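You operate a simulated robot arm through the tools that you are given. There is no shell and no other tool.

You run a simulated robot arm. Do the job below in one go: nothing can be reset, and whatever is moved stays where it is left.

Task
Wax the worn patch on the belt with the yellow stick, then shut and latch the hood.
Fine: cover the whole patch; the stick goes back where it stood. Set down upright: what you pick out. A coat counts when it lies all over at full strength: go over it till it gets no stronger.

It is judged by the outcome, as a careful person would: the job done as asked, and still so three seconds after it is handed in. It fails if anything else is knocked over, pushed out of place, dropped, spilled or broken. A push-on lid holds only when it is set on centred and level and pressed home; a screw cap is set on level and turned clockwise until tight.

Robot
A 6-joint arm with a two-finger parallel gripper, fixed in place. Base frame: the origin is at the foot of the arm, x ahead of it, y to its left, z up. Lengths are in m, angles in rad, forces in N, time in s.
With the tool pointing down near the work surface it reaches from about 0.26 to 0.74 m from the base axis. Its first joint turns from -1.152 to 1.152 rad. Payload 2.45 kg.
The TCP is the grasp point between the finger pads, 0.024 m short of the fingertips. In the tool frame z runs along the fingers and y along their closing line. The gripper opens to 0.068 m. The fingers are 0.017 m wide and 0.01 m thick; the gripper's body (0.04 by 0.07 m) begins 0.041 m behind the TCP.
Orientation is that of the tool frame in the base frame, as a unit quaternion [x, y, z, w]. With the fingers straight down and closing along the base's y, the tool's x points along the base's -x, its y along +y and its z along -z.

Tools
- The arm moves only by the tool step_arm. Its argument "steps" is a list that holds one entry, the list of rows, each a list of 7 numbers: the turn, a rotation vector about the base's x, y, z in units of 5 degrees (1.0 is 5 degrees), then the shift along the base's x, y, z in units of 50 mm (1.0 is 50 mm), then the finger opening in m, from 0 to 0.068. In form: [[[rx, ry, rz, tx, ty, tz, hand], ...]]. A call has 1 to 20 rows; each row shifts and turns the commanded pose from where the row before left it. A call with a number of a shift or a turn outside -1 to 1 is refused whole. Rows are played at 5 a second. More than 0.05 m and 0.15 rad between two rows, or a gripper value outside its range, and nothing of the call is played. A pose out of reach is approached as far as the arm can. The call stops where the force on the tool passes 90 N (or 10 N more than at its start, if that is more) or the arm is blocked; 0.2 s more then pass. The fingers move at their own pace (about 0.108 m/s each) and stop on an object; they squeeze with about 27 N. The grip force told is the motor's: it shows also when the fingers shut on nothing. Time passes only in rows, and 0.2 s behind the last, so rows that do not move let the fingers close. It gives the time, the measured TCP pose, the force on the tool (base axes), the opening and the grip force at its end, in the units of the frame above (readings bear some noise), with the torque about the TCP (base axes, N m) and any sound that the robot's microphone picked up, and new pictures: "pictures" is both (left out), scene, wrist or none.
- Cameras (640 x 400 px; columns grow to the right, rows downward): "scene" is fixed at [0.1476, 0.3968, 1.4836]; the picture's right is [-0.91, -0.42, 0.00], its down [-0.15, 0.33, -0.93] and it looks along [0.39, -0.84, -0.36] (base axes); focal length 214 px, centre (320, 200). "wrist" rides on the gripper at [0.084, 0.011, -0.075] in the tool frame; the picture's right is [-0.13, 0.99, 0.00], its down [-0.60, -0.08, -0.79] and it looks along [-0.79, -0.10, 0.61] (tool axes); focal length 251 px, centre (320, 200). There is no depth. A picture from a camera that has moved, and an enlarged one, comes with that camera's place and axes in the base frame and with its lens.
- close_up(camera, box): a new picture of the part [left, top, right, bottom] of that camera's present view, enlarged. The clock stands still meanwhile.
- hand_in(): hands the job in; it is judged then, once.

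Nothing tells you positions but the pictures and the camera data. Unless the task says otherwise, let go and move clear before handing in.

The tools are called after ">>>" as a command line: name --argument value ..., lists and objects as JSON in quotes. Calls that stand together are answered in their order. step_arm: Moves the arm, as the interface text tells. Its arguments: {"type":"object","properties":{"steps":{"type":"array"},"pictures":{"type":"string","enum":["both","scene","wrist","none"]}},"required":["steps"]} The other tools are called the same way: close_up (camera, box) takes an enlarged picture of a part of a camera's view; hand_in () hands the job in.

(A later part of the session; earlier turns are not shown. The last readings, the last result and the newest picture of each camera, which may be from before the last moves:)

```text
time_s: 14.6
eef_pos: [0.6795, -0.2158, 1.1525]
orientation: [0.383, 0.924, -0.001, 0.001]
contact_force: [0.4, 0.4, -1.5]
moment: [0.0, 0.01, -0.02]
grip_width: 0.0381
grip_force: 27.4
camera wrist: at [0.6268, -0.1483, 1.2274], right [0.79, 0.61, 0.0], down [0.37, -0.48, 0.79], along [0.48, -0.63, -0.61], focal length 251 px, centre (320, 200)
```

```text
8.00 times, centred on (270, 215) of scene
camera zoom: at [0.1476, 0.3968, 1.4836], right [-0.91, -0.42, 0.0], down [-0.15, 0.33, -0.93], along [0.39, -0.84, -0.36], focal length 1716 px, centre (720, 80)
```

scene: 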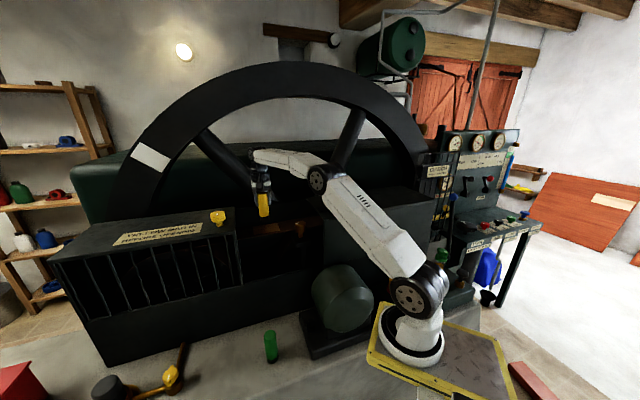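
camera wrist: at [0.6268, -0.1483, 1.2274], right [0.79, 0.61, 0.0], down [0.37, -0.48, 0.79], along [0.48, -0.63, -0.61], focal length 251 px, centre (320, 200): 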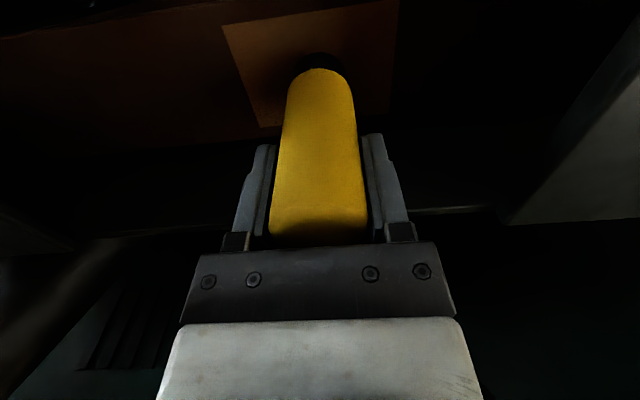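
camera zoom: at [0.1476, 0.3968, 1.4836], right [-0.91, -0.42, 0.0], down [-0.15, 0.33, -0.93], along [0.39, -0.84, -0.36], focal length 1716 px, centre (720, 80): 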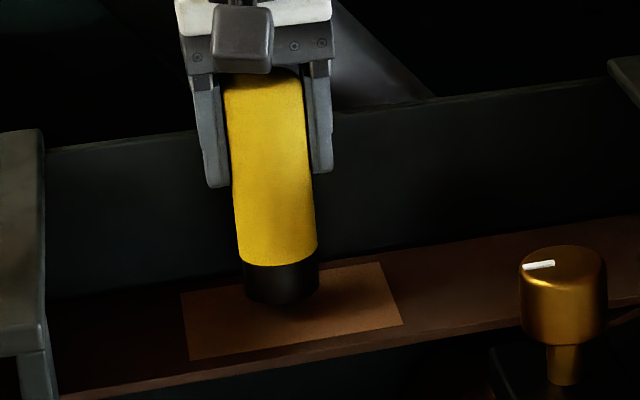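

About 8 mm to go by the shadow. I'll continue down in 1–2 mm steps.

>>> step_arm --steps '[[[0, 0, 0, 0, 0, -0.06, 0.03], [0, 0, 0, 0, 0, -0.04, 0.03], [0, 0, 0, 0, 0, 0, 0.03]]]' --pictures "none"

>>> step_arm --steps '[[[0, 0, 0, 0, 0, -0.03, 0.03], [0, 0, 0, 0, 0, 0, 0.03]]]' --pictures "none"

>>> step_arm --steps '[[[0, 0, 0, 0, 0, -0.03, 0.03], [0, 0, 0, 0, 0, 0, 0.03]]]' --pictures "wrist"

>>> close_up --camera "scene" --box '[230, 190, 310, 240]'

```text
time_s: 15.4
eef_pos: [0.6804, -0.2147, 1.1474]
orientation: [0.383, 0.924, 0.001, 0.0]
contact_force: [0.3, -0.1, -1.0]
moment: [-0.01, -0.01, 0.01]
grip_width: 0.0379
grip_force: 26.6
```

```text
time_s: 16.0
eef_pos: [0.6792, -0.2151, 1.1457]
orientation: [0.383, 0.924, 0.0, 0.0]
contact_force: [0.1, -0.2, -1.6]
moment: [-0.01, -0.03, 0.0]
grip_width: 0.0382
grip_force: 27.0
```

```text
time_s: 16.6
eef_pos: [0.6796, -0.2161, 1.1441]
orientation: [0.382, 0.924, 0.0, 0.0]
contact_force: [-0.2, -0.2, -0.4]
moment: [-0.02, -0.01, -0.02]
grip_width: 0.0378
grip_force: 26.8
camera wrist: at [0.627, -0.1484, 1.2189], right [0.79, 0.61, 0.0], down [0.37, -0.48, 0.79], along [0.48, -0.63, -0.61], focal length 251 px, centre (320, 200)
```

wrist: 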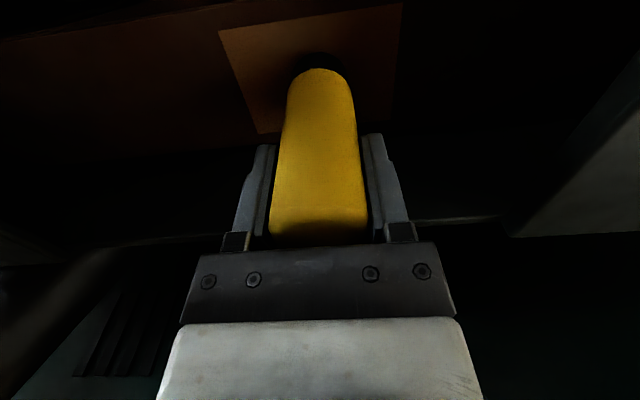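

```text
8.00 times, centred on (270, 215) of scene
camera zoom: at [0.1476, 0.3968, 1.4836], right [-0.91, -0.42, 0.0], down [-0.15, 0.33, -0.93], along [0.39, -0.84, -0.36], focal length 1716 px, centre (720, 80)
```

zoom: 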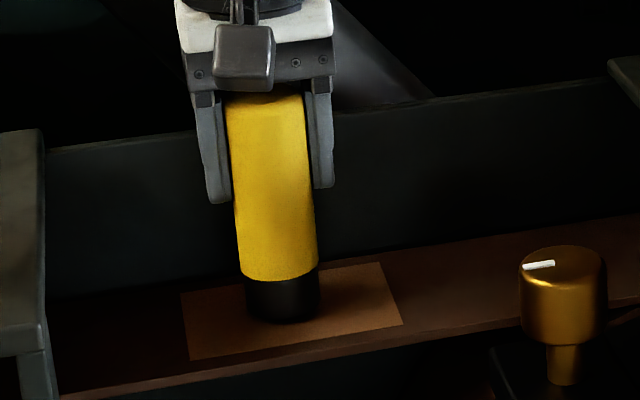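

No contact force yet. I'll keep going 1 mm at a time.

>>> step_arm --steps '[[[0, 0, 0, 0, 0, -0.02, 0.03], [0, 0, 0, 0, 0, 0, 0.03]]]' --pictures "none"

>>> step_arm --steps '[[[0, 0, 0, 0, 0, -0.02, 0.03], [0, 0, 0, 0, 0, 0, 0.03]]]' --pictures "none"

>>> step_arm --steps '[[[0, 0, 0, 0, 0, -0.02, 0.03], [0, 0, 0, 0, 0, 0, 0.03]]]' --pictures "none"

>>> close_up --camera "scene" --box '[230, 190, 310, 240]'

```text
time_s: 17.2
eef_pos: [0.6791, -0.2158, 1.1422]
orientation: [0.383, 0.924, 0.0, -0.001]
contact_force: [0.1, -0.3, -1.3]
moment: [0.01, -0.03, 0.0]
grip_width: 0.0378
grip_force: 27.1
```

```text
time_s: 17.8
eef_pos: [0.6786, -0.2156, 1.142]
orientation: [0.383, 0.924, 0.0, 0.0]
contact_force: [-0.1, -0.6, -1.3]
moment: [-0.03, 0.01, 0.0]
grip_width: 0.0382
grip_force: 26.4
```

```text
time_s: 18.4
eef_pos: [0.6801, -0.2158, 1.1409]
orientation: [0.383, 0.924, 0.0, -0.001]
contact_force: [0.7, 0.0, -1.0]
moment: [0.02, 0.03, -0.02]
grip_width: 0.0379
grip_force: 27.2
```

```text
8.00 times, centred on (270, 215) of scene
camera zoom: at [0.1476, 0.3968, 1.4836], right [-0.91, -0.42, 0.0], down [-0.15, 0.33, -0.93], along [0.39, -0.84, -0.36], focal length 1716 px, centre (720, 80)
```

zoom: 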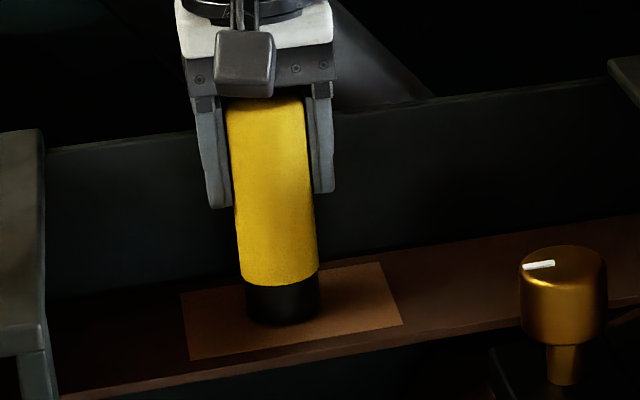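

Still hanging free; the reading is just the stick's weight. Continuing down.

>>> step_arm --steps '[[[0, 0, 0, 0, 0, -0.02, 0.03], [0, 0, 0, 0, 0, 0, 0.03]]]' --pictures "none"

>>> step_arm --steps '[[[0, 0, 0, 0, 0, -0.02, 0.03], [0, 0, 0, 0, 0, 0, 0.03]]]' --pictures "none"

>>> step_arm --steps '[[[0, 0, 0, 0, 0, -0.02, 0.03], [0, 0, 0, 0, 0, 0, 0.03]]]' --pictures "none"

>>> close_up --camera "scene" --box '[230, 190, 310, 240]'

```text
time_s: 19.0
eef_pos: [0.6799, -0.2157, 1.1406]
orientation: [0.382, 0.924, 0.0, 0.0]
contact_force: [0.3, 0.0, -1.5]
moment: [0.01, 0.01, 0.02]
grip_width: 0.0381
grip_force: 27.1
```

```text
time_s: 19.6
eef_pos: [0.6792, -0.2157, 1.1398]
orientation: [0.383, 0.924, -0.001, -0.001]
contact_force: [-0.1, 0.0, -1.2]
moment: [0.03, 0.0, -0.04]
grip_width: 0.038
grip_force: 27.2
```

```text
time_s: 20.2
eef_pos: [0.6779, -0.2165, 1.1394]
orientation: [0.382, 0.924, 0.0, 0.0]
contact_force: [-0.6, 0.5, 1.4]
moment: [0.05, 0.04, -0.01]
grip_width: 0.038
grip_force: 26.8
```

```text
8.00 times, centred on (270, 215) of scene
camera zoom: at [0.1475, 0.3968, 1.4836], right [-0.91, -0.42, 0.0], down [-0.15, 0.33, -0.93], along [0.39, -0.84, -0.36], focal length 1716 px, centre (720, 80)
```

zoom: 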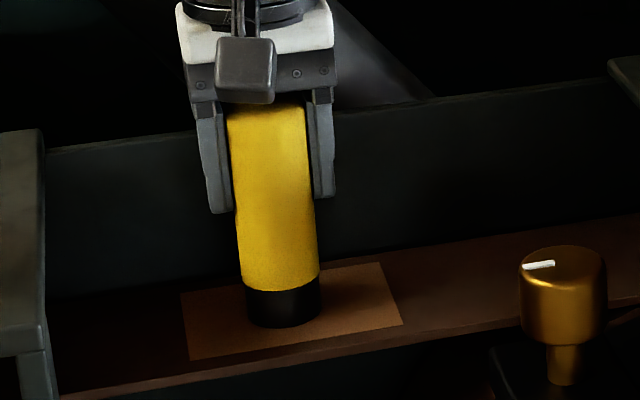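

Contact begins at TCP z≈1.139. I'll press slightly more and slide a short stroke along the belt to see whether a coat shows.

>>> step_arm --steps '[[[0, 0, 0, 0, 0, -0.02, 0.03], [0, 0, 0, 0, 0, 0, 0.03]]]' --pictures "none"

>>> step_arm --steps '[[[0, 0, 0, 0, 0, -0.02, 0.03], [0, 0, 0, 0, 0, 0, 0.03]]]' --pictures "none"

>>> step_arm --steps '[[[0, 0, 0, -0.2, -0.2, 0, 0.03], [0, 0, 0, -0.2, -0.2, 0, 0.03], [0, 0, 0, 0.2, 0.2, 0, 0.03], [0, 0, 0, 0.2, 0.2, 0, 0.03], [0, 0, 0, 0.2, 0.2, 0, 0.03], [0, 0, 0, 0, 0, 0, 0.03]]]' --pictures "wrist"

>>> close_up --camera "scene" --box '[230, 190, 310, 240]'

>>> close_up --camera "wrist" --box '[160, 0, 480, 200]'

```text
time_s: 20.8
eef_pos: [0.6793, -0.2167, 1.1399]
orientation: [0.383, 0.924, 0.0, 0.0]
contact_force: [-2.3, 2.2, 9.2]
moment: [0.12, 0.24, -0.04]
grip_width: 0.038
grip_force: 27.2
```

```text
time_s: 21.4
eef_pos: [0.6791, -0.2161, 1.1381]
orientation: [0.383, 0.924, 0.0, 0.002]
contact_force: [-2.7, 1.7, 20.6]
moment: [0.17, 0.37, -0.04]
grip_width: 0.038
grip_force: 27.1
```

```text
time_s: 22.8
eef_pos: [0.6892, -0.2057, 1.1367]
orientation: [0.383, 0.924, 0.0, 0.002]
contact_force: [-4.7, -7.0, 18.7]
moment: [-0.54, 0.22, -0.08]
grip_width: 0.0381
grip_force: 27.0
camera wrist: at [0.6368, -0.1388, 1.2119], right [0.79, 0.61, 0.0], down [0.37, -0.48, 0.79], along [0.48, -0.63, -0.61], focal length 251 px, centre (320, 200)
```

wrist: 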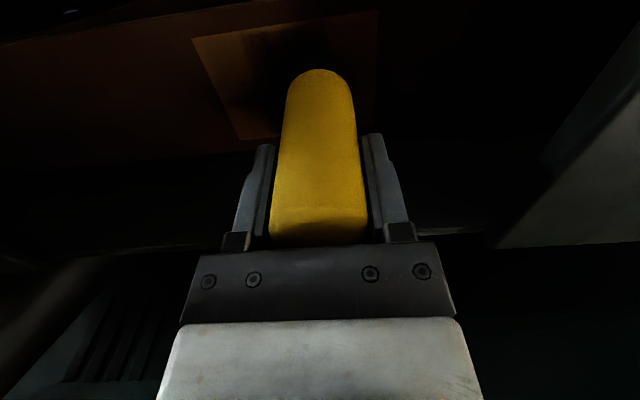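

```text
8.00 times, centred on (270, 215) of scene
camera zoom: at [0.1469, 0.3967, 1.4837], right [-0.91, -0.42, 0.0], down [-0.15, 0.33, -0.93], along [0.39, -0.84, -0.36], focal length 1716 px, centre (720, 80)
```

zoom: 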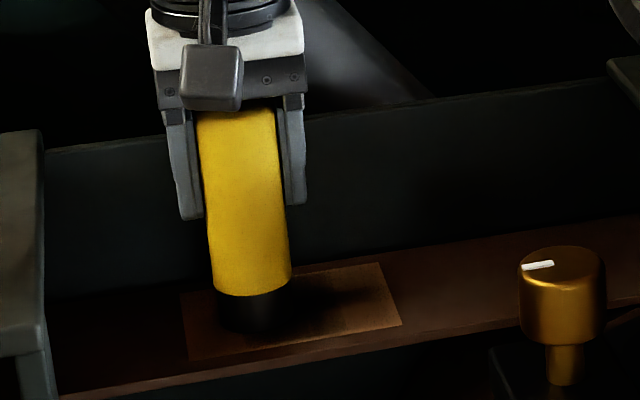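

```text
2.00 times, centred on (320, 100) of wrist
camera zoom: at [0.6368, -0.1388, 1.2119], right [0.79, 0.61, 0.0], down [0.37, -0.48, 0.79], along [0.48, -0.63, -0.61], focal length 503 px, centre (320, 400)
```

zoom: 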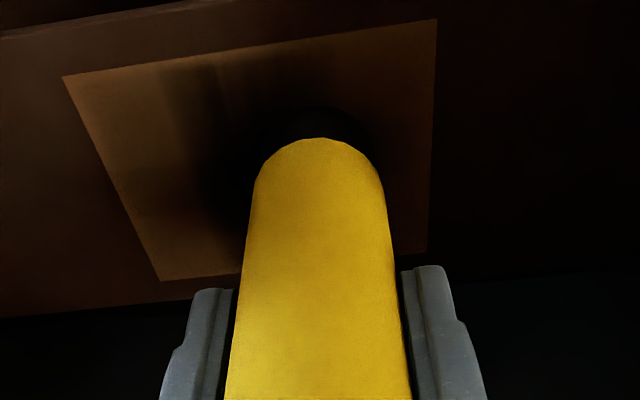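

The black end leaves a dark wax coat on the patch, so the tool-down grip works. I'll now sweep full strokes along the belt at this line, about 20 N pressing.

>>> step_arm --steps '[[[0, 0, 0, 0.297, 0.297, 0, 0.03], [0, 0, 0, 0.297, 0.297, 0, 0.03], [0, 0, 0, -0.269, -0.269, 0, 0.03], [0, 0, 0, -0.269, -0.269, 0, 0.03], [0, 0, 0, -0.269, -0.269, 0, 0.03], [0, 0, 0, -0.269, -0.269, 0, 0.03], [0, 0, 0, -0.269, -0.269, 0, 0.03], [0, 0, 0, -0.269, -0.269, 0, 0.03], [0, 0, 0, 0, 0, 0, 0.03]]]' --pictures "wrist"

>>> close_up --camera "scene" --box '[230, 190, 310, 240]'

>>> close_up --camera "wrist" --box '[240, 0, 560, 200]'

```text
time_s: 24.8
eef_pos: [0.6366, -0.2578, 1.1372]
orientation: [0.383, 0.924, -0.001, 0.001]
contact_force: [5.4, 3.5, 17.7]
moment: [0.13, -0.3, 0.01]
grip_width: 0.0379
grip_force: 27.3
camera wrist: at [0.5853, -0.1906, 1.2117], right [0.79, 0.61, 0.0], down [0.37, -0.48, 0.79], along [0.49, -0.63, -0.61], focal length 251 px, centre (320, 200)
```

wrist: 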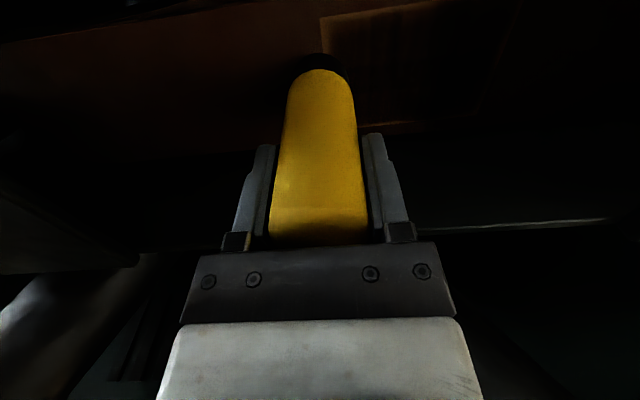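

```text
8.00 times, centred on (270, 215) of scene
camera zoom: at [0.1474, 0.3971, 1.4836], right [-0.91, -0.42, 0.0], down [-0.15, 0.33, -0.93], along [0.39, -0.84, -0.36], focal length 1716 px, centre (720, 80)
```

zoom: 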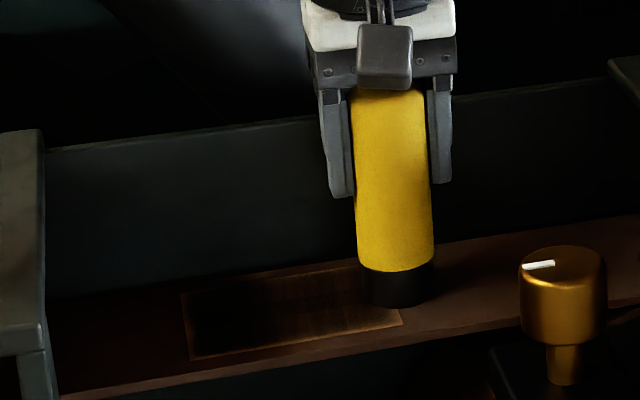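

```text
2.00 times, centred on (400, 100) of wrist
camera zoom: at [0.5853, -0.1906, 1.2117], right [0.79, 0.61, 0.0], down [0.37, -0.48, 0.79], along [0.49, -0.63, -0.61], focal length 503 px, centre (160, 400)
```

zoom: 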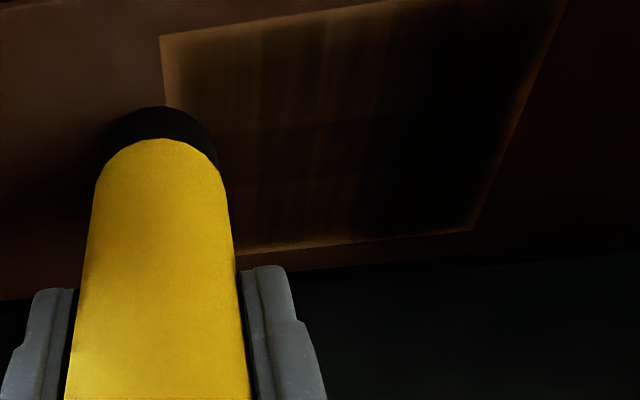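

One pass coated most of the width. I'll sweep back and then run a second line nearer the front edge (n≈0.612), lifting slightly while shifting sideways.

>>> step_arm --steps '[[[0, 0, 0, 0.269, 0.269, 0, 0.03], [0, 0, 0, 0.269, 0.269, 0, 0.03], [0, 0, 0, 0.269, 0.269, 0, 0.03], [0, 0, 0, 0.269, 0.269, 0, 0.03], [0, 0, 0, 0.269, 0.269, 0, 0.03], [0, 0, 0, 0.269, 0.269, 0, 0.03], [0, 0, 0, -0.283, 0.283, 0.12, 0.03], [0, 0, 0, 0, 0, -0.12, 0.03], [0, 0, 0, 0, 0, 0, 0.03], [0, 0, 0, -0.269, -0.269, 0, 0.03], [0, 0, 0, -0.269, -0.269, 0, 0.03], [0, 0, 0, -0.269, -0.269, 0, 0.03], [0, 0, 0, -0.269, -0.269, 0, 0.03], [0, 0, 0, -0.269, -0.269, 0, 0.03], [0, 0, 0, -0.269, -0.269, 0, 0.03], [0, 0, 0, 0, 0, 0, 0.03]]]' --pictures "wrist"

>>> close_up --camera "scene" --box '[230, 190, 310, 240]'

>>> close_up --camera "wrist" --box '[240, 0, 560, 200]'

```text
time_s: 28.2
eef_pos: [0.6242, -0.2425, 1.1363]
orientation: [0.383, 0.924, -0.001, 0.0]
contact_force: [3.1, 3.6, 13.1]
moment: [0.17, -0.25, 0.05]
grip_width: 0.0378
grip_force: 26.5
camera wrist: at [0.5715, -0.1758, 1.2117], right [0.79, 0.61, 0.0], down [0.37, -0.48, 0.79], along [0.48, -0.63, -0.61], focal length 251 px, centre (320, 200)
```

wrist: 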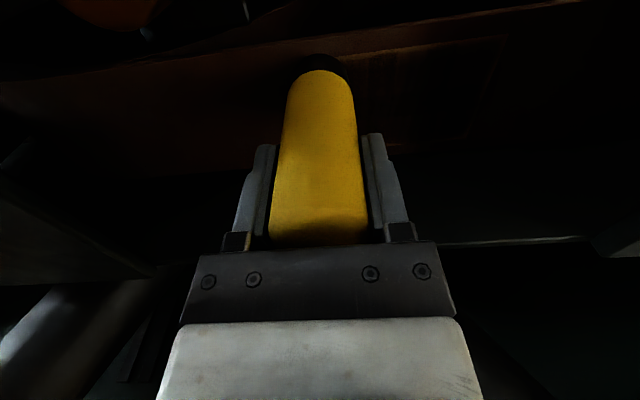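

```text
8.00 times, centred on (270, 215) of scene
camera zoom: at [0.1474, 0.397, 1.4836], right [-0.91, -0.42, 0.0], down [-0.15, 0.33, -0.93], along [0.39, -0.84, -0.36], focal length 1716 px, centre (720, 80)
```

zoom: 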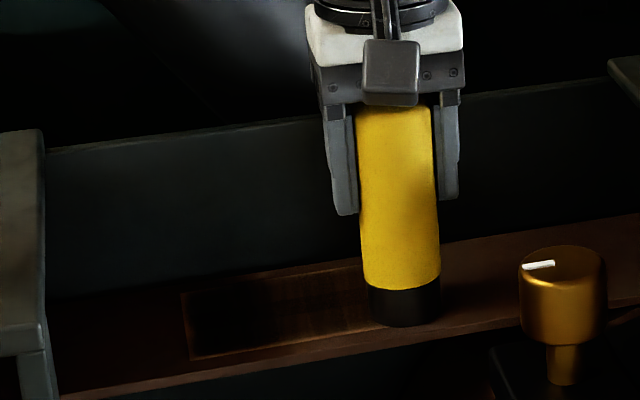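

```text
2.00 times, centred on (400, 100) of wrist
camera zoom: at [0.5715, -0.1758, 1.2117], right [0.79, 0.61, 0.0], down [0.37, -0.48, 0.79], along [0.48, -0.63, -0.61], focal length 503 px, centre (160, 400)
```

zoom: 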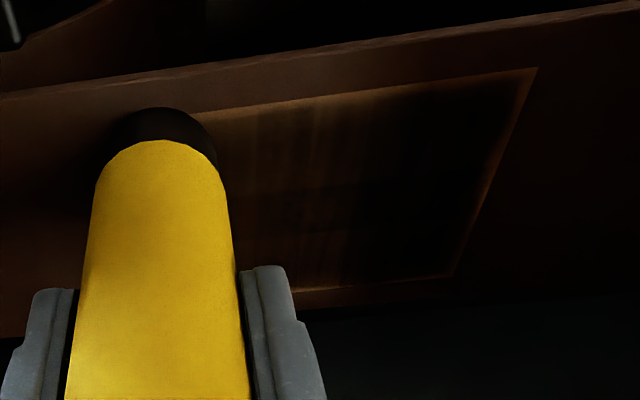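

The front border is still lighter. I'll shift to n≈0.600 and sweep slowly both ways past both ends.

>>> step_arm --steps '[[[0, 0, 0, -0.184, 0.184, 0.12, 0.03], [0, 0, 0, 0, 0, -0.12, 0.03], [0, 0, 0, 0, 0, 0, 0.03], [0, 0, 0, 0.208, 0.208, 0, 0.03], [0, 0, 0, 0.208, 0.208, 0, 0.03], [0, 0, 0, 0.208, 0.208, 0, 0.03], [0, 0, 0, 0.208, 0.208, 0, 0.03], [0, 0, 0, 0.208, 0.208, 0, 0.03], [0, 0, 0, 0.208, 0.208, 0, 0.03], [0, 0, 0, 0.208, 0.208, 0, 0.03], [0, 0, 0, 0.208, 0.208, 0, 0.03], [0, 0, 0, -0.208, -0.208, 0, 0.03], [0, 0, 0, -0.208, -0.208, 0, 0.03], [0, 0, 0, -0.208, -0.208, 0, 0.03], [0, 0, 0, -0.208, -0.208, 0, 0.03], [0, 0, 0, -0.208, -0.208, 0, 0.03], [0, 0, 0, -0.208, -0.208, 0, 0.03], [0, 0, 0, -0.208, -0.208, 0, 0.03], [0, 0, 0, -0.208, -0.208, 0, 0.03]]]' --pictures "wrist"

>>> close_up --camera "scene" --box '[230, 190, 310, 240]'

>>> close_up --camera "wrist" --box '[240, 0, 560, 200]'

```text
time_s: 32.2
eef_pos: [0.6147, -0.2334, 1.1359]
orientation: [0.383, 0.924, -0.001, 0.0]
contact_force: [4.3, 3.9, 16.3]
moment: [0.18, -0.24, -0.01]
grip_width: 0.0377
grip_force: 26.7
camera wrist: at [0.5622, -0.1664, 1.2114], right [0.79, 0.61, 0.0], down [0.37, -0.48, 0.79], along [0.48, -0.63, -0.61], focal length 251 px, centre (320, 200)
```

wrist: 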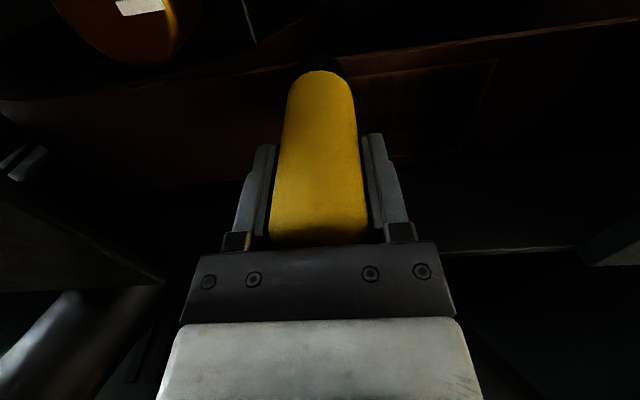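

```text
8.00 times, centred on (270, 215) of scene
camera zoom: at [0.1474, 0.3971, 1.4836], right [-0.91, -0.42, 0.0], down [-0.15, 0.33, -0.93], along [0.39, -0.84, -0.36], focal length 1716 px, centre (720, 80)
```

zoom: 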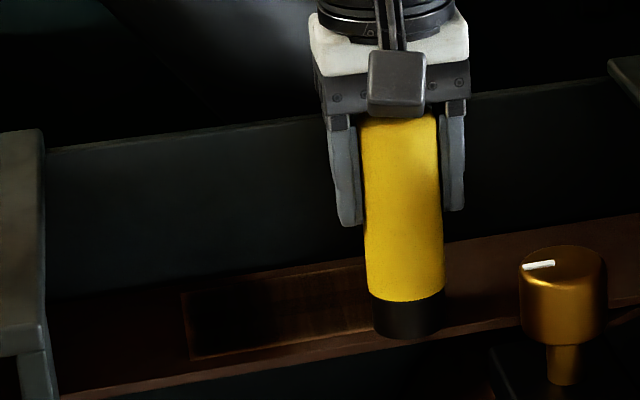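

```text
2.00 times, centred on (400, 100) of wrist
camera zoom: at [0.5622, -0.1664, 1.2114], right [0.79, 0.61, 0.0], down [0.37, -0.48, 0.79], along [0.48, -0.63, -0.61], focal length 503 px, centre (160, 400)
```

zoom: 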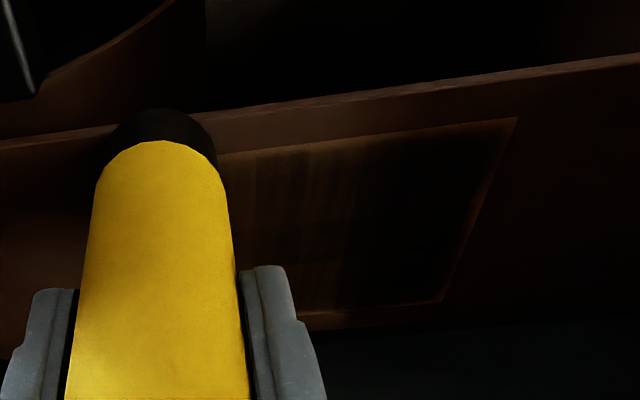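

The hand shades the patch, so I'll lift off and back out a little to judge the coat properly from both cameras.

>>> step_arm --steps '[[[0, 0, 0, 0, 0, 0.8, 0.03], [0, 0, 0, -0.6, 0.6, 0, 0.03], [0, 0, 0, -0.6, 0.6, 0, 0.03], [0, 0, 0, -0.6, 0.6, 0, 0.03], [0, 0, 0, -0.4, -0.4, 0, 0.03], [0, 0, 0, 0, 0, 0, 0.03]]]' --pictures "both"

>>> close_up --camera "scene" --box '[240, 205, 300, 240]'

>>> close_up --camera "wrist" --box '[360, 100, 560, 225]'

```text
time_s: 33.6
eef_pos: [0.5038, -0.1628, 1.1752]
orientation: [0.383, 0.924, 0.0, 0.0]
contact_force: [0.4, 0.1, -0.8]
moment: [0.02, -0.01, 0.02]
grip_width: 0.0378
grip_force: 27.2
camera wrist: at [0.451, -0.0959, 1.2502], right [0.79, 0.61, 0.0], down [0.37, -0.48, 0.79], along [0.48, -0.63, -0.61], focal length 251 px, centre (320, 200)
```

scene: 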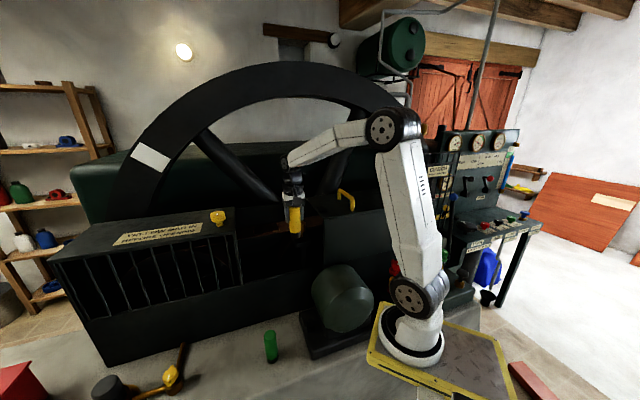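
wrist: 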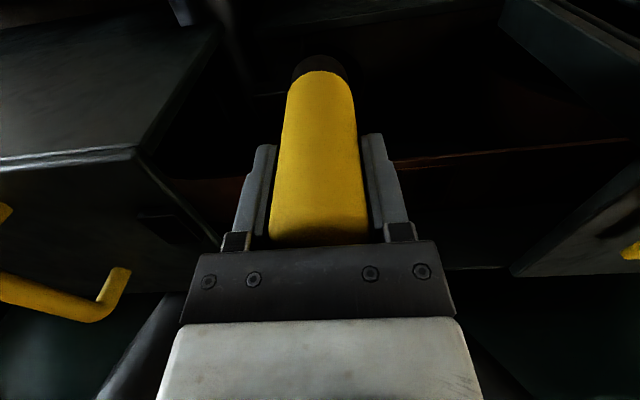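

```text
10.67 times, centred on (270, 222) of scene
camera zoom: at [0.1476, 0.3968, 1.4836], right [-0.91, -0.42, 0.0], down [-0.15, 0.33, -0.93], along [0.39, -0.84, -0.36], focal length 2288 px, centre (853, -40)
```

zoom: 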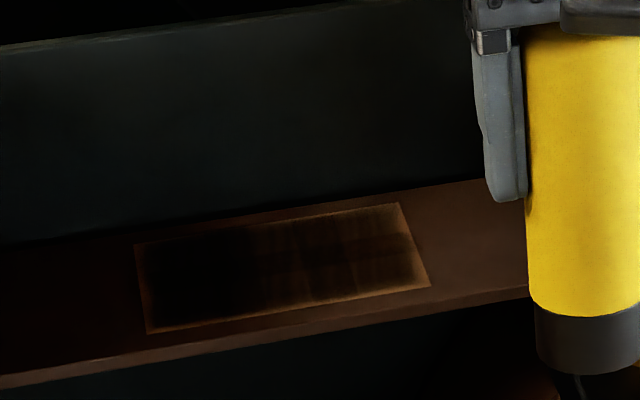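

```text
3.20 times, centred on (460, 162) of wrist
camera zoom: at [0.451, -0.0959, 1.2502], right [0.79, 0.61, 0.0], down [0.37, -0.48, 0.79], along [0.48, -0.63, -0.61], focal length 805 px, centre (-128, 320)
```

zoom: 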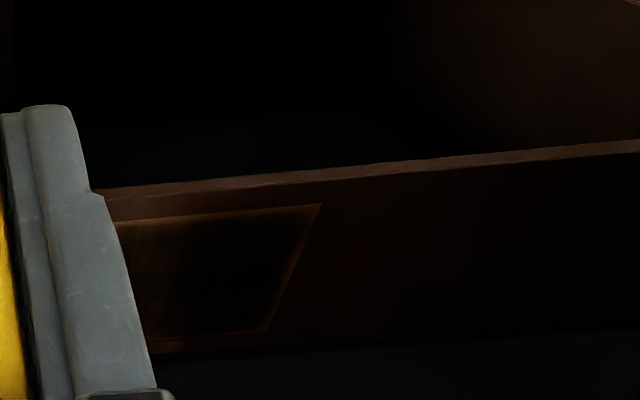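

In the clear view the middle is black but all borders and the right part are still lighter, so more passes are needed. I'll go back in on a line at the front edge (n≈0.596) and work slowly across to the back.

>>> step_arm --steps '[[[0, 0, 0, 0.4, 0.4, 0, 0.03], [0, 0, 0, 0.58, -0.58, 0, 0.03], [0, 0, 0, 0.58, -0.58, 0, 0.03], [0, 0, 0, 0.58, -0.58, 0, 0.03], [0, 0, 0, 0, 0, -0.6, 0.03], [0, 0, 0, 0, 0, -0.2, 0.03], [0, 0, 0, 0, 0, 0, 0.03], [0, 0, 0, 0.219, 0.219, 0, 0.03], [0, 0, 0, 0.219, 0.219, 0, 0.03], [0, 0, 0, 0.219, 0.219, 0, 0.03], [0, 0, 0, 0.219, 0.219, 0, 0.03], [0, 0, 0, 0.219, 0.219, 0, 0.03], [0, 0, 0, 0.219, 0.219, 0, 0.03], [0, 0, 0, 0.219, 0.219, 0, 0.03], [0, 0, 0, 0.219, 0.219, 0, 0.03]]]' --pictures "none"

>>> close_up --camera "scene" --box '[240, 205, 300, 240]'

```text
time_s: 36.8
eef_pos: [0.6995, -0.1437, 1.1366]
orientation: [0.383, 0.924, 0.0, 0.001]
contact_force: [-3.7, -2.5, 9.7]
moment: [-0.31, 0.03, 0.01]
grip_width: 0.0378
grip_force: 27.0
```

```text
10.67 times, centred on (270, 222) of scene
camera zoom: at [0.1472, 0.3967, 1.4837], right [-0.91, -0.42, 0.0], down [-0.15, 0.33, -0.93], along [0.39, -0.84, -0.36], focal length 2288 px, centre (853, -40)
```

zoom: 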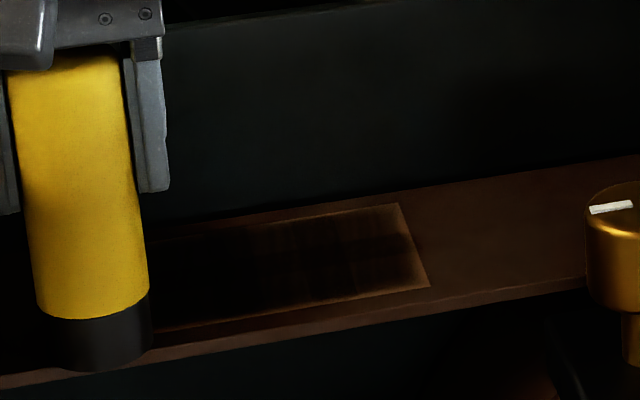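

The front border is darkening. I'll press about 1 mm more, sweep back on this line, then forward on n≈0.608.

>>> step_arm --steps '[[[0, 0, 0, 0, 0, -0.02, 0.03], [0, 0, 0, -0.219, -0.219, 0, 0.03], [0, 0, 0, -0.219, -0.219, 0, 0.03], [0, 0, 0, -0.219, -0.219, 0, 0.03], [0, 0, 0, -0.219, -0.219, 0, 0.03], [0, 0, 0, -0.219, -0.219, 0, 0.03], [0, 0, 0, -0.219, -0.219, 0, 0.03], [0, 0, 0, -0.219, -0.219, 0, 0.03], [0, 0, 0, -0.219, -0.219, 0, 0.03], [0, 0, 0, 0.17, -0.17, 0.12, 0.03], [0, 0, 0, 0, 0, -0.12, 0.03], [0, 0, 0, 0.219, 0.219, 0, 0.03], [0, 0, 0, 0.219, 0.219, 0, 0.03], [0, 0, 0, 0.219, 0.219, 0, 0.03], [0, 0, 0, 0.219, 0.219, 0, 0.03], [0, 0, 0, 0.219, 0.219, 0, 0.03], [0, 0, 0, 0.219, 0.219, 0, 0.03], [0, 0, 0, 0.219, 0.219, 0, 0.03], [0, 0, 0, 0.219, 0.219, 0, 0.03]]]' --pictures "none"

>>> close_up --camera "scene" --box '[240, 205, 300, 240]'

```text
time_s: 40.8
eef_pos: [0.7077, -0.1533, 1.1365]
orientation: [0.383, 0.924, 0.0, 0.0]
contact_force: [-3.9, -5.9, 16.7]
moment: [-0.38, 0.19, -0.03]
grip_width: 0.0379
grip_force: 27.0
```

```text
10.67 times, centred on (270, 222) of scene
camera zoom: at [0.1471, 0.3967, 1.4837], right [-0.91, -0.42, 0.0], down [-0.15, 0.33, -0.93], along [0.39, -0.84, -0.36], focal length 2288 px, centre (853, -40)
```

zoom: 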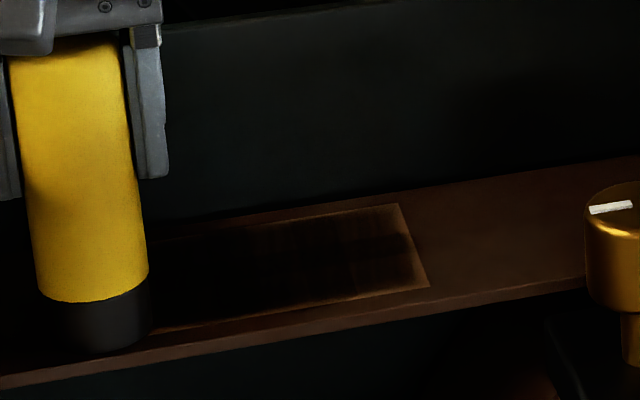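

Good, it's filling in. Now the back border: lift, shift to n≈0.654, and sweep both ways.

>>> step_arm --steps '[[[0, 0, 0, 0.32, -0.32, 0.16, 0.03], [0, 0, 0, 0.32, -0.32, 0, 0.03], [0, 0, 0, 0, 0, -0.16, 0.03], [0, 0, 0, -0.219, -0.219, 0, 0.03], [0, 0, 0, -0.219, -0.219, 0, 0.03], [0, 0, 0, -0.219, -0.219, 0, 0.03], [0, 0, 0, -0.219, -0.219, 0, 0.03], [0, 0, 0, -0.219, -0.219, 0, 0.03], [0, 0, 0, -0.219, -0.219, 0, 0.03], [0, 0, 0, -0.219, -0.219, 0, 0.03], [0, 0, 0, -0.219, -0.219, 0, 0.03], [0, 0, 0, 0.219, 0.219, 0, 0.03], [0, 0, 0, 0.219, 0.219, 0, 0.03], [0, 0, 0, 0.219, 0.219, 0, 0.03], [0, 0, 0, 0.219, 0.219, 0, 0.03], [0, 0, 0, 0.219, 0.219, 0, 0.03], [0, 0, 0, 0.219, 0.219, 0, 0.03], [0, 0, 0, 0.219, 0.219, 0, 0.03], [0, 0, 0, 0.219, 0.219, 0, 0.03]]]' --pictures "wrist"

>>> close_up --camera "scene" --box '[240, 205, 300, 240]'

```text
time_s: 44.8
eef_pos: [0.7258, -0.1746, 1.135]
orientation: [0.382, 0.924, -0.001, 0.001]
contact_force: [-2.9, -5.6, 15.8]
moment: [-0.37, 0.16, 0.01]
grip_width: 0.0379
grip_force: 27.2
out of reach, approached as far as the arm can: row 2
camera wrist: at [0.674, -0.1078, 1.2103], right [0.79, 0.61, 0.0], down [0.37, -0.48, 0.79], along [0.48, -0.63, -0.61], focal length 251 px, centre (320, 200)
```

wrist: 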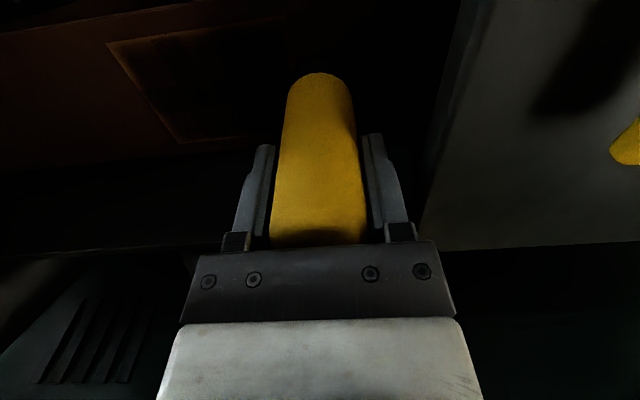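

```text
10.67 times, centred on (270, 222) of scene
camera zoom: at [0.147, 0.3967, 1.4837], right [-0.91, -0.42, 0.0], down [-0.15, 0.33, -0.93], along [0.39, -0.84, -0.36], focal length 2288 px, centre (853, -40)
```

zoom: 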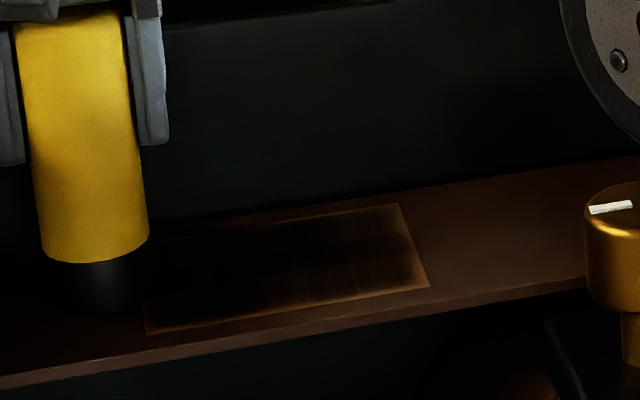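

The far corner is near the arm's reach limit (about 0.745 m). I'll probe how far out the stick can be placed near that corner, lifting first.

>>> step_arm --steps '[[[0, 0, 0, 0, 0, 0.12, 0.03], [0, 0, 0, 0.02, -0.24, 0, 0.03], [0, 0, 0, 0.02, -0.24, 0, 0.03], [0, 0, 0, 0, 0, -0.12, 0.03], [0, 0, 0, 0, 0, 0, 0.03]]]' --pictures "wrist"

>>> close_up --camera "scene" --box '[240, 205, 300, 240]'

```text
time_s: 46.0
eef_pos: [0.7227, -0.1969, 1.1354]
orientation: [0.382, 0.924, 0.001, 0.002]
contact_force: [-5.5, 2.9, 20.6]
moment: [0.19, 0.48, -0.08]
grip_width: 0.0378
grip_force: 26.7
out of reach, approached as far as the arm can: row 2, 3
camera wrist: at [0.6692, -0.1293, 1.21], right [0.79, 0.61, 0.0], down [0.37, -0.48, 0.8], along [0.49, -0.63, -0.61], focal length 251 px, centre (320, 200)
```

wrist: 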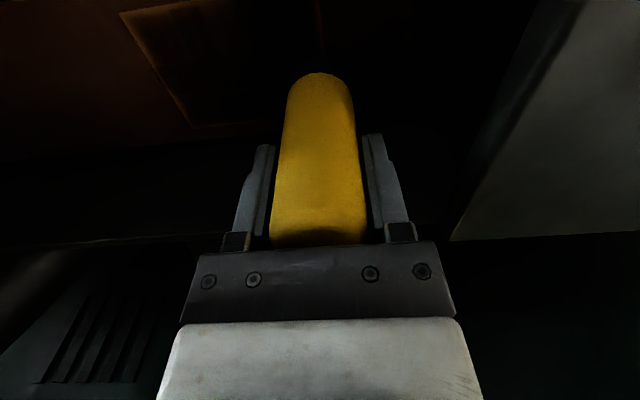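

```text
10.67 times, centred on (270, 222) of scene
camera zoom: at [0.1469, 0.397, 1.4836], right [-0.91, -0.42, 0.0], down [-0.15, 0.33, -0.93], along [0.39, -0.84, -0.36], focal length 2288 px, centre (853, -40)
```

zoom: 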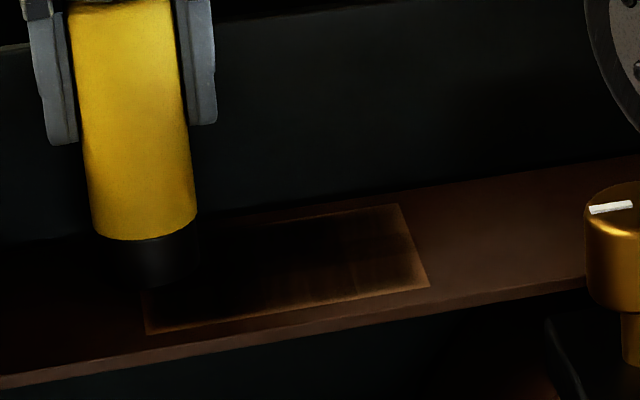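

It reaches r≈0.749, enough for the stick's face to cover the far corner. I'll sweep the back edge from here to the other end and back.

>>> step_arm --steps '[[[0, 0, 0, -0.202, -0.219, 0, 0.03], [0, 0, 0, -0.202, -0.219, 0, 0.03], [0, 0, 0, -0.202, -0.219, 0, 0.03], [0, 0, 0, -0.202, -0.219, 0, 0.03], [0, 0, 0, -0.202, -0.219, 0, 0.03], [0, 0, 0, -0.202, -0.219, 0, 0.03], [0, 0, 0, -0.202, -0.219, 0, 0.03], [0, 0, 0, 0.202, 0.219, 0, 0.03], [0, 0, 0, 0.202, 0.219, 0, 0.03], [0, 0, 0, 0.202, 0.219, 0, 0.03], [0, 0, 0, 0.202, 0.219, 0, 0.03], [0, 0, 0, 0.202, 0.219, 0, 0.03], [0, 0, 0, 0.202, 0.219, 0, 0.03], [0, 0, 0, 0.202, 0.219, 0, 0.03], [0, 0, 0, 0, 0, 0, 0.03]]]' --pictures "none"

>>> step_arm --steps '[[[0, 0, 0, -0.202, -0.219, 0, 0.03], [0, 0, 0, -0.202, -0.219, 0, 0.03], [0, 0, 0, -0.202, -0.219, 0, 0.03], [0, 0, 0, -0.202, -0.219, 0, 0.03], [0, 0, 0, -0.202, -0.219, 0, 0.03], [0, 0, 0, -0.202, -0.219, 0, 0.03], [0, 0, 0, -0.202, -0.219, 0, 0.03], [0, 0, 0, 0, 0, 0, 0.03]]]' --pictures "wrist"

>>> close_up --camera "scene" --box '[240, 205, 300, 240]'

>>> close_up --camera "wrist" --box '[240, 0, 560, 200]'

```text
time_s: 49.2
eef_pos: [0.7223, -0.196, 1.1347]
orientation: [0.382, 0.924, 0.001, 0.002]
contact_force: [-3.3, -5.1, 18.5]
moment: [-0.51, 0.01, -0.04]
grip_width: 0.0382
grip_force: 27.1
```

```text
time_s: 51.0
eef_pos: [0.651, -0.2737, 1.1333]
orientation: [0.383, 0.924, -0.001, 0.002]
contact_force: [6.7, 6.4, 21.5]
moment: [0.33, -0.39, 0.0]
grip_width: 0.0379
grip_force: 27.4
camera wrist: at [0.599, -0.2054, 1.2085], right [0.79, 0.61, 0.0], down [0.37, -0.48, 0.8], along [0.49, -0.63, -0.61], focal length 251 px, centre (320, 200)
```

wrist: 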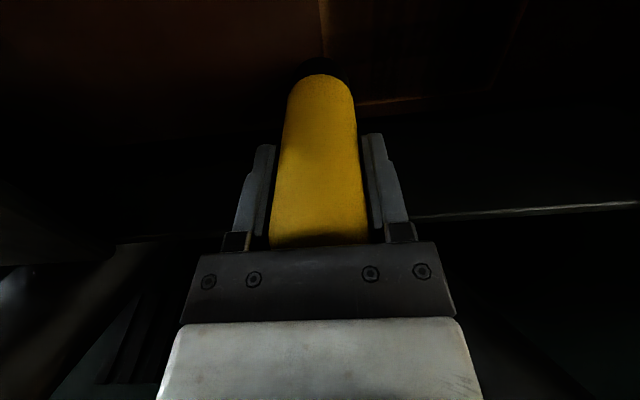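

```text
10.67 times, centred on (270, 222) of scene
camera zoom: at [0.1473, 0.3972, 1.4835], right [-0.91, -0.42, 0.0], down [-0.15, 0.33, -0.93], along [0.39, -0.84, -0.36], focal length 2288 px, centre (853, -40)
```

zoom: 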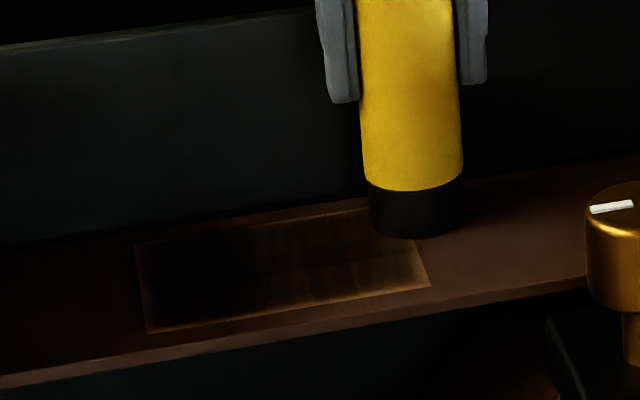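

```text
2.00 times, centred on (400, 100) of wrist
camera zoom: at [0.599, -0.2054, 1.2085], right [0.79, 0.61, 0.0], down [0.37, -0.48, 0.8], along [0.49, -0.63, -0.61], focal length 503 px, centre (160, 400)
```

zoom: 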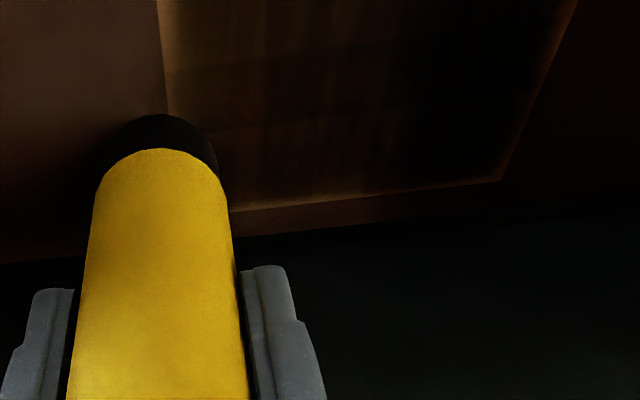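

Lighting is brighter on the right half so the coat looks thinner there; I'll give that half extra slow passes line by line and compare.

>>> step_arm --steps '[[[0, 0, 0, 0.206, 0.206, 0, 0.03], [0, 0, 0, 0.206, 0.206, 0, 0.03], [0, 0, 0, 0.206, 0.206, 0, 0.03], [0, 0, 0, 0.206, 0.206, 0, 0.03], [0, 0, 0, 0.206, 0.206, 0, 0.03], [0, 0, 0, -0.17, 0.17, 0.12, 0.03], [0, 0, 0, 0, 0, -0.12, 0.03], [0, 0, 0, -0.206, -0.206, 0, 0.03], [0, 0, 0, -0.206, -0.206, 0, 0.03], [0, 0, 0, -0.206, -0.206, 0, 0.03], [0, 0, 0, -0.206, -0.206, 0, 0.03], [0, 0, 0, -0.206, -0.206, 0, 0.03], [0, 0, 0, -0.17, 0.17, 0.12, 0.03], [0, 0, 0, 0, 0, -0.12, 0.03], [0, 0, 0, 0.206, 0.206, 0, 0.03], [0, 0, 0, 0.206, 0.206, 0, 0.03], [0, 0, 0, 0.206, 0.206, 0, 0.03], [0, 0, 0, 0.206, 0.206, 0, 0.03], [0, 0, 0, 0.206, 0.206, 0, 0.03]]]' --pictures "none"

>>> step_arm --steps '[[[0, 0, 0, -0.17, 0.17, 0.12, 0.03], [0, 0, 0, 0, 0, -0.12, 0.03], [0, 0, 0, -0.206, -0.206, 0, 0.03], [0, 0, 0, -0.206, -0.206, 0, 0.03], [0, 0, 0, -0.206, -0.206, 0, 0.03], [0, 0, 0, -0.206, -0.206, 0, 0.03], [0, 0, 0, -0.206, -0.206, 0, 0.03], [0, 0, 0, -0.17, 0.17, 0.12, 0.03], [0, 0, 0, 0, 0, -0.12, 0.03], [0, 0, 0, 0.206, 0.206, 0, 0.03], [0, 0, 0, 0.206, 0.206, 0, 0.03], [0, 0, 0, 0.206, 0.206, 0, 0.03], [0, 0, 0, 0.206, 0.206, 0, 0.03], [0, 0, 0, 0.206, 0.206, 0, 0.03], [0, 0, 0, 0, 0, 0, 0.03]]]' --pictures "wrist"

>>> close_up --camera "scene" --box '[240, 205, 300, 240]'

```text
time_s: 55.0
eef_pos: [0.6851, -0.2062, 1.1349]
orientation: [0.383, 0.924, 0.0, 0.002]
contact_force: [-5.1, -6.3, 19.7]
moment: [-0.47, 0.15, -0.05]
grip_width: 0.0378
grip_force: 26.8
```

```text
time_s: 58.2
eef_pos: [0.6684, -0.1885, 1.1331]
orientation: [0.383, 0.924, 0.0, 0.0]
contact_force: [-5.6, -5.0, 19.9]
moment: [-0.4, 0.24, -0.1]
grip_width: 0.0378
grip_force: 26.5
camera wrist: at [0.6162, -0.1205, 1.2081], right [0.79, 0.61, 0.0], down [0.37, -0.48, 0.79], along [0.48, -0.63, -0.61], focal length 251 px, centre (320, 200)
```

wrist: 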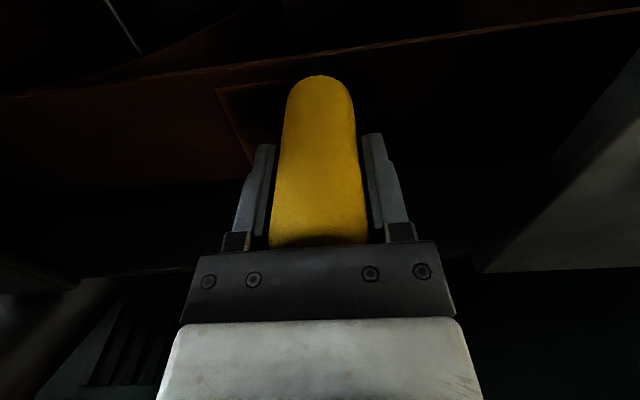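

```text
10.67 times, centred on (270, 222) of scene
camera zoom: at [0.1469, 0.3968, 1.4837], right [-0.91, -0.42, 0.0], down [-0.15, 0.33, -0.93], along [0.39, -0.84, -0.36], focal length 2288 px, centre (853, -40)
```

zoom: 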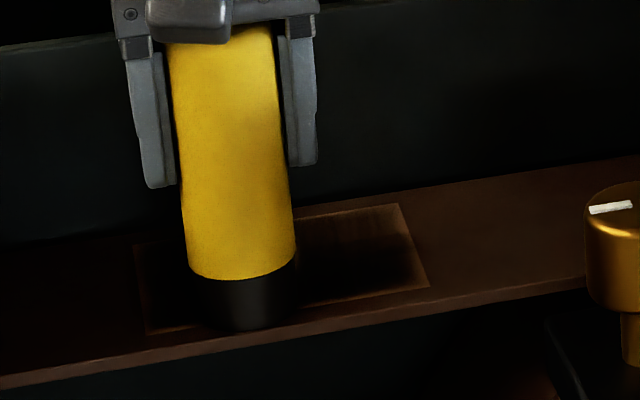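

The right and back borders still lag. I'll do short strokes centred on the right border, stepping across in n.

>>> step_arm --steps '[[[0, 0, 0, -0.2, -0.2, 0, 0.03], [0, 0, 0, -0.2, -0.2, 0, 0.03], [0, 0, 0, -0.2, -0.2, 0, 0.03], [0, 0, 0, -0.2, -0.2, 0, 0.03], [0, 0, 0, -0.2, -0.2, 0, 0.03], [0, 0, 0, -0.2, -0.2, 0, 0.03], [0, 0, 0, 0.28, 0.28, 0, 0.03], [0, 0, 0, 0.28, 0.28, 0, 0.03], [0, 0, 0, -0.28, -0.28, 0, 0.03], [0, 0, 0, -0.28, -0.28, 0, 0.03], [0, 0, 0, -0.17, 0.17, 0.12, 0.03], [0, 0, 0, 0, 0, -0.12, 0.03], [0, 0, 0, 0.28, 0.28, 0, 0.03], [0, 0, 0, 0.28, 0.28, 0, 0.03], [0, 0, 0, -0.28, -0.28, 0, 0.03], [0, 0, 0, -0.28, -0.28, 0, 0.03], [0, 0, 0, 0, 0, 0, 0.03]]]' --pictures "none"

>>> step_arm --steps '[[[0, 0, 0, 0.37, -0.37, 0.14, 0.03], [0, 0, 0, 0, 0, -0.14, 0.03], [0, 0, 0, 0.28, 0.28, 0, 0.03], [0, 0, 0, 0.28, 0.28, 0, 0.03], [0, 0, 0, -0.28, -0.28, 0, 0.03], [0, 0, 0, -0.28, -0.28, 0, 0.03], [0, 0, 0, 0.23, -0.23, 0.14, 0.03], [0, 0, 0, 0, 0, -0.14, 0.03], [0, 0, 0, 0.28, 0.28, 0, 0.03], [0, 0, 0, 0.28, 0.28, 0, 0.03], [0, 0, 0, -0.28, -0.28, 0, 0.03], [0, 0, 0, -0.28, -0.28, 0, 0.03], [0, 0, 0, 0.23, -0.23, 0.14, 0.03], [0, 0, 0, 0, 0, -0.14, 0.03], [0, 0, 0, 0.28, 0.28, 0, 0.03], [0, 0, 0, 0.28, 0.28, 0, 0.03], [0, 0, 0, -0.28, -0.28, 0, 0.03], [0, 0, 0, -0.28, -0.28, 0, 0.03], [0, 0, 0, 0, 0, 0, 0.03]]]' --pictures "wrist"

>>> close_up --camera "scene" --box '[240, 205, 300, 240]'

>>> close_up --camera "wrist" --box '[240, 0, 560, 200]'

```text
time_s: 61.8
eef_pos: [0.6004, -0.2387, 1.1327]
orientation: [0.382, 0.924, 0.0, 0.001]
contact_force: [7.4, 7.4, 19.1]
moment: [0.23, -0.38, 0.05]
grip_width: 0.0377
grip_force: 27.0
```

```text
time_s: 65.8
eef_pos: [0.6434, -0.2805, 1.1327]
orientation: [0.381, 0.924, 0.001, 0.001]
contact_force: [4.1, 2.8, 11.6]
moment: [0.1, -0.34, 0.09]
grip_width: 0.0378
grip_force: 26.9
camera wrist: at [0.5902, -0.213, 1.2075], right [0.79, 0.61, 0.0], down [0.37, -0.48, 0.79], along [0.49, -0.63, -0.61], focal length 251 px, centre (320, 200)
```

wrist: 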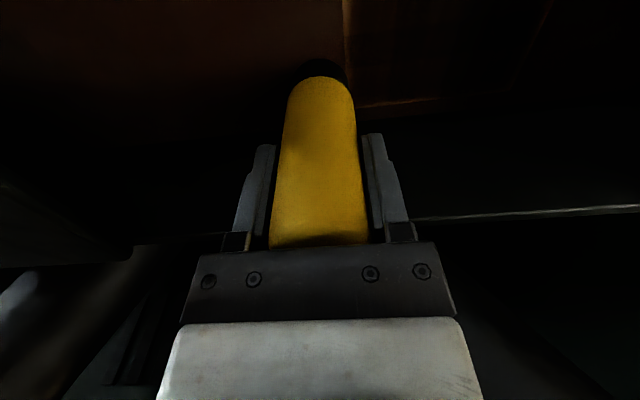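

```text
10.67 times, centred on (270, 222) of scene
camera zoom: at [0.1474, 0.397, 1.4836], right [-0.91, -0.42, 0.0], down [-0.15, 0.33, -0.93], along [0.39, -0.84, -0.36], focal length 2288 px, centre (853, -40)
```

zoom: 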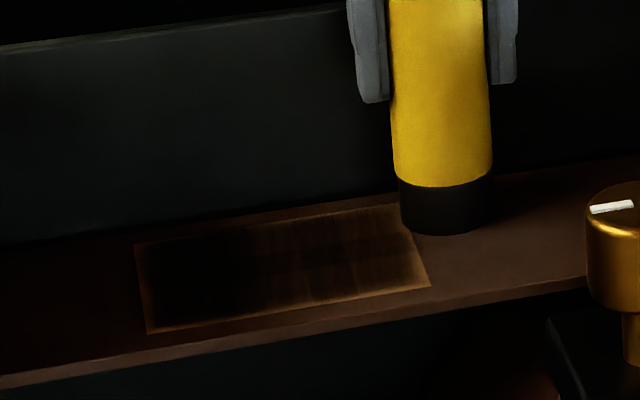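

```text
2.00 times, centred on (400, 100) of wrist
camera zoom: at [0.5902, -0.213, 1.2075], right [0.79, 0.61, 0.0], down [0.37, -0.48, 0.79], along [0.49, -0.63, -0.61], focal length 503 px, centre (160, 400)
```

zoom: 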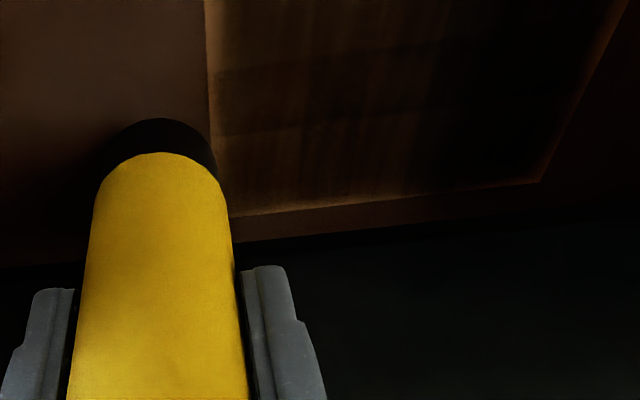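

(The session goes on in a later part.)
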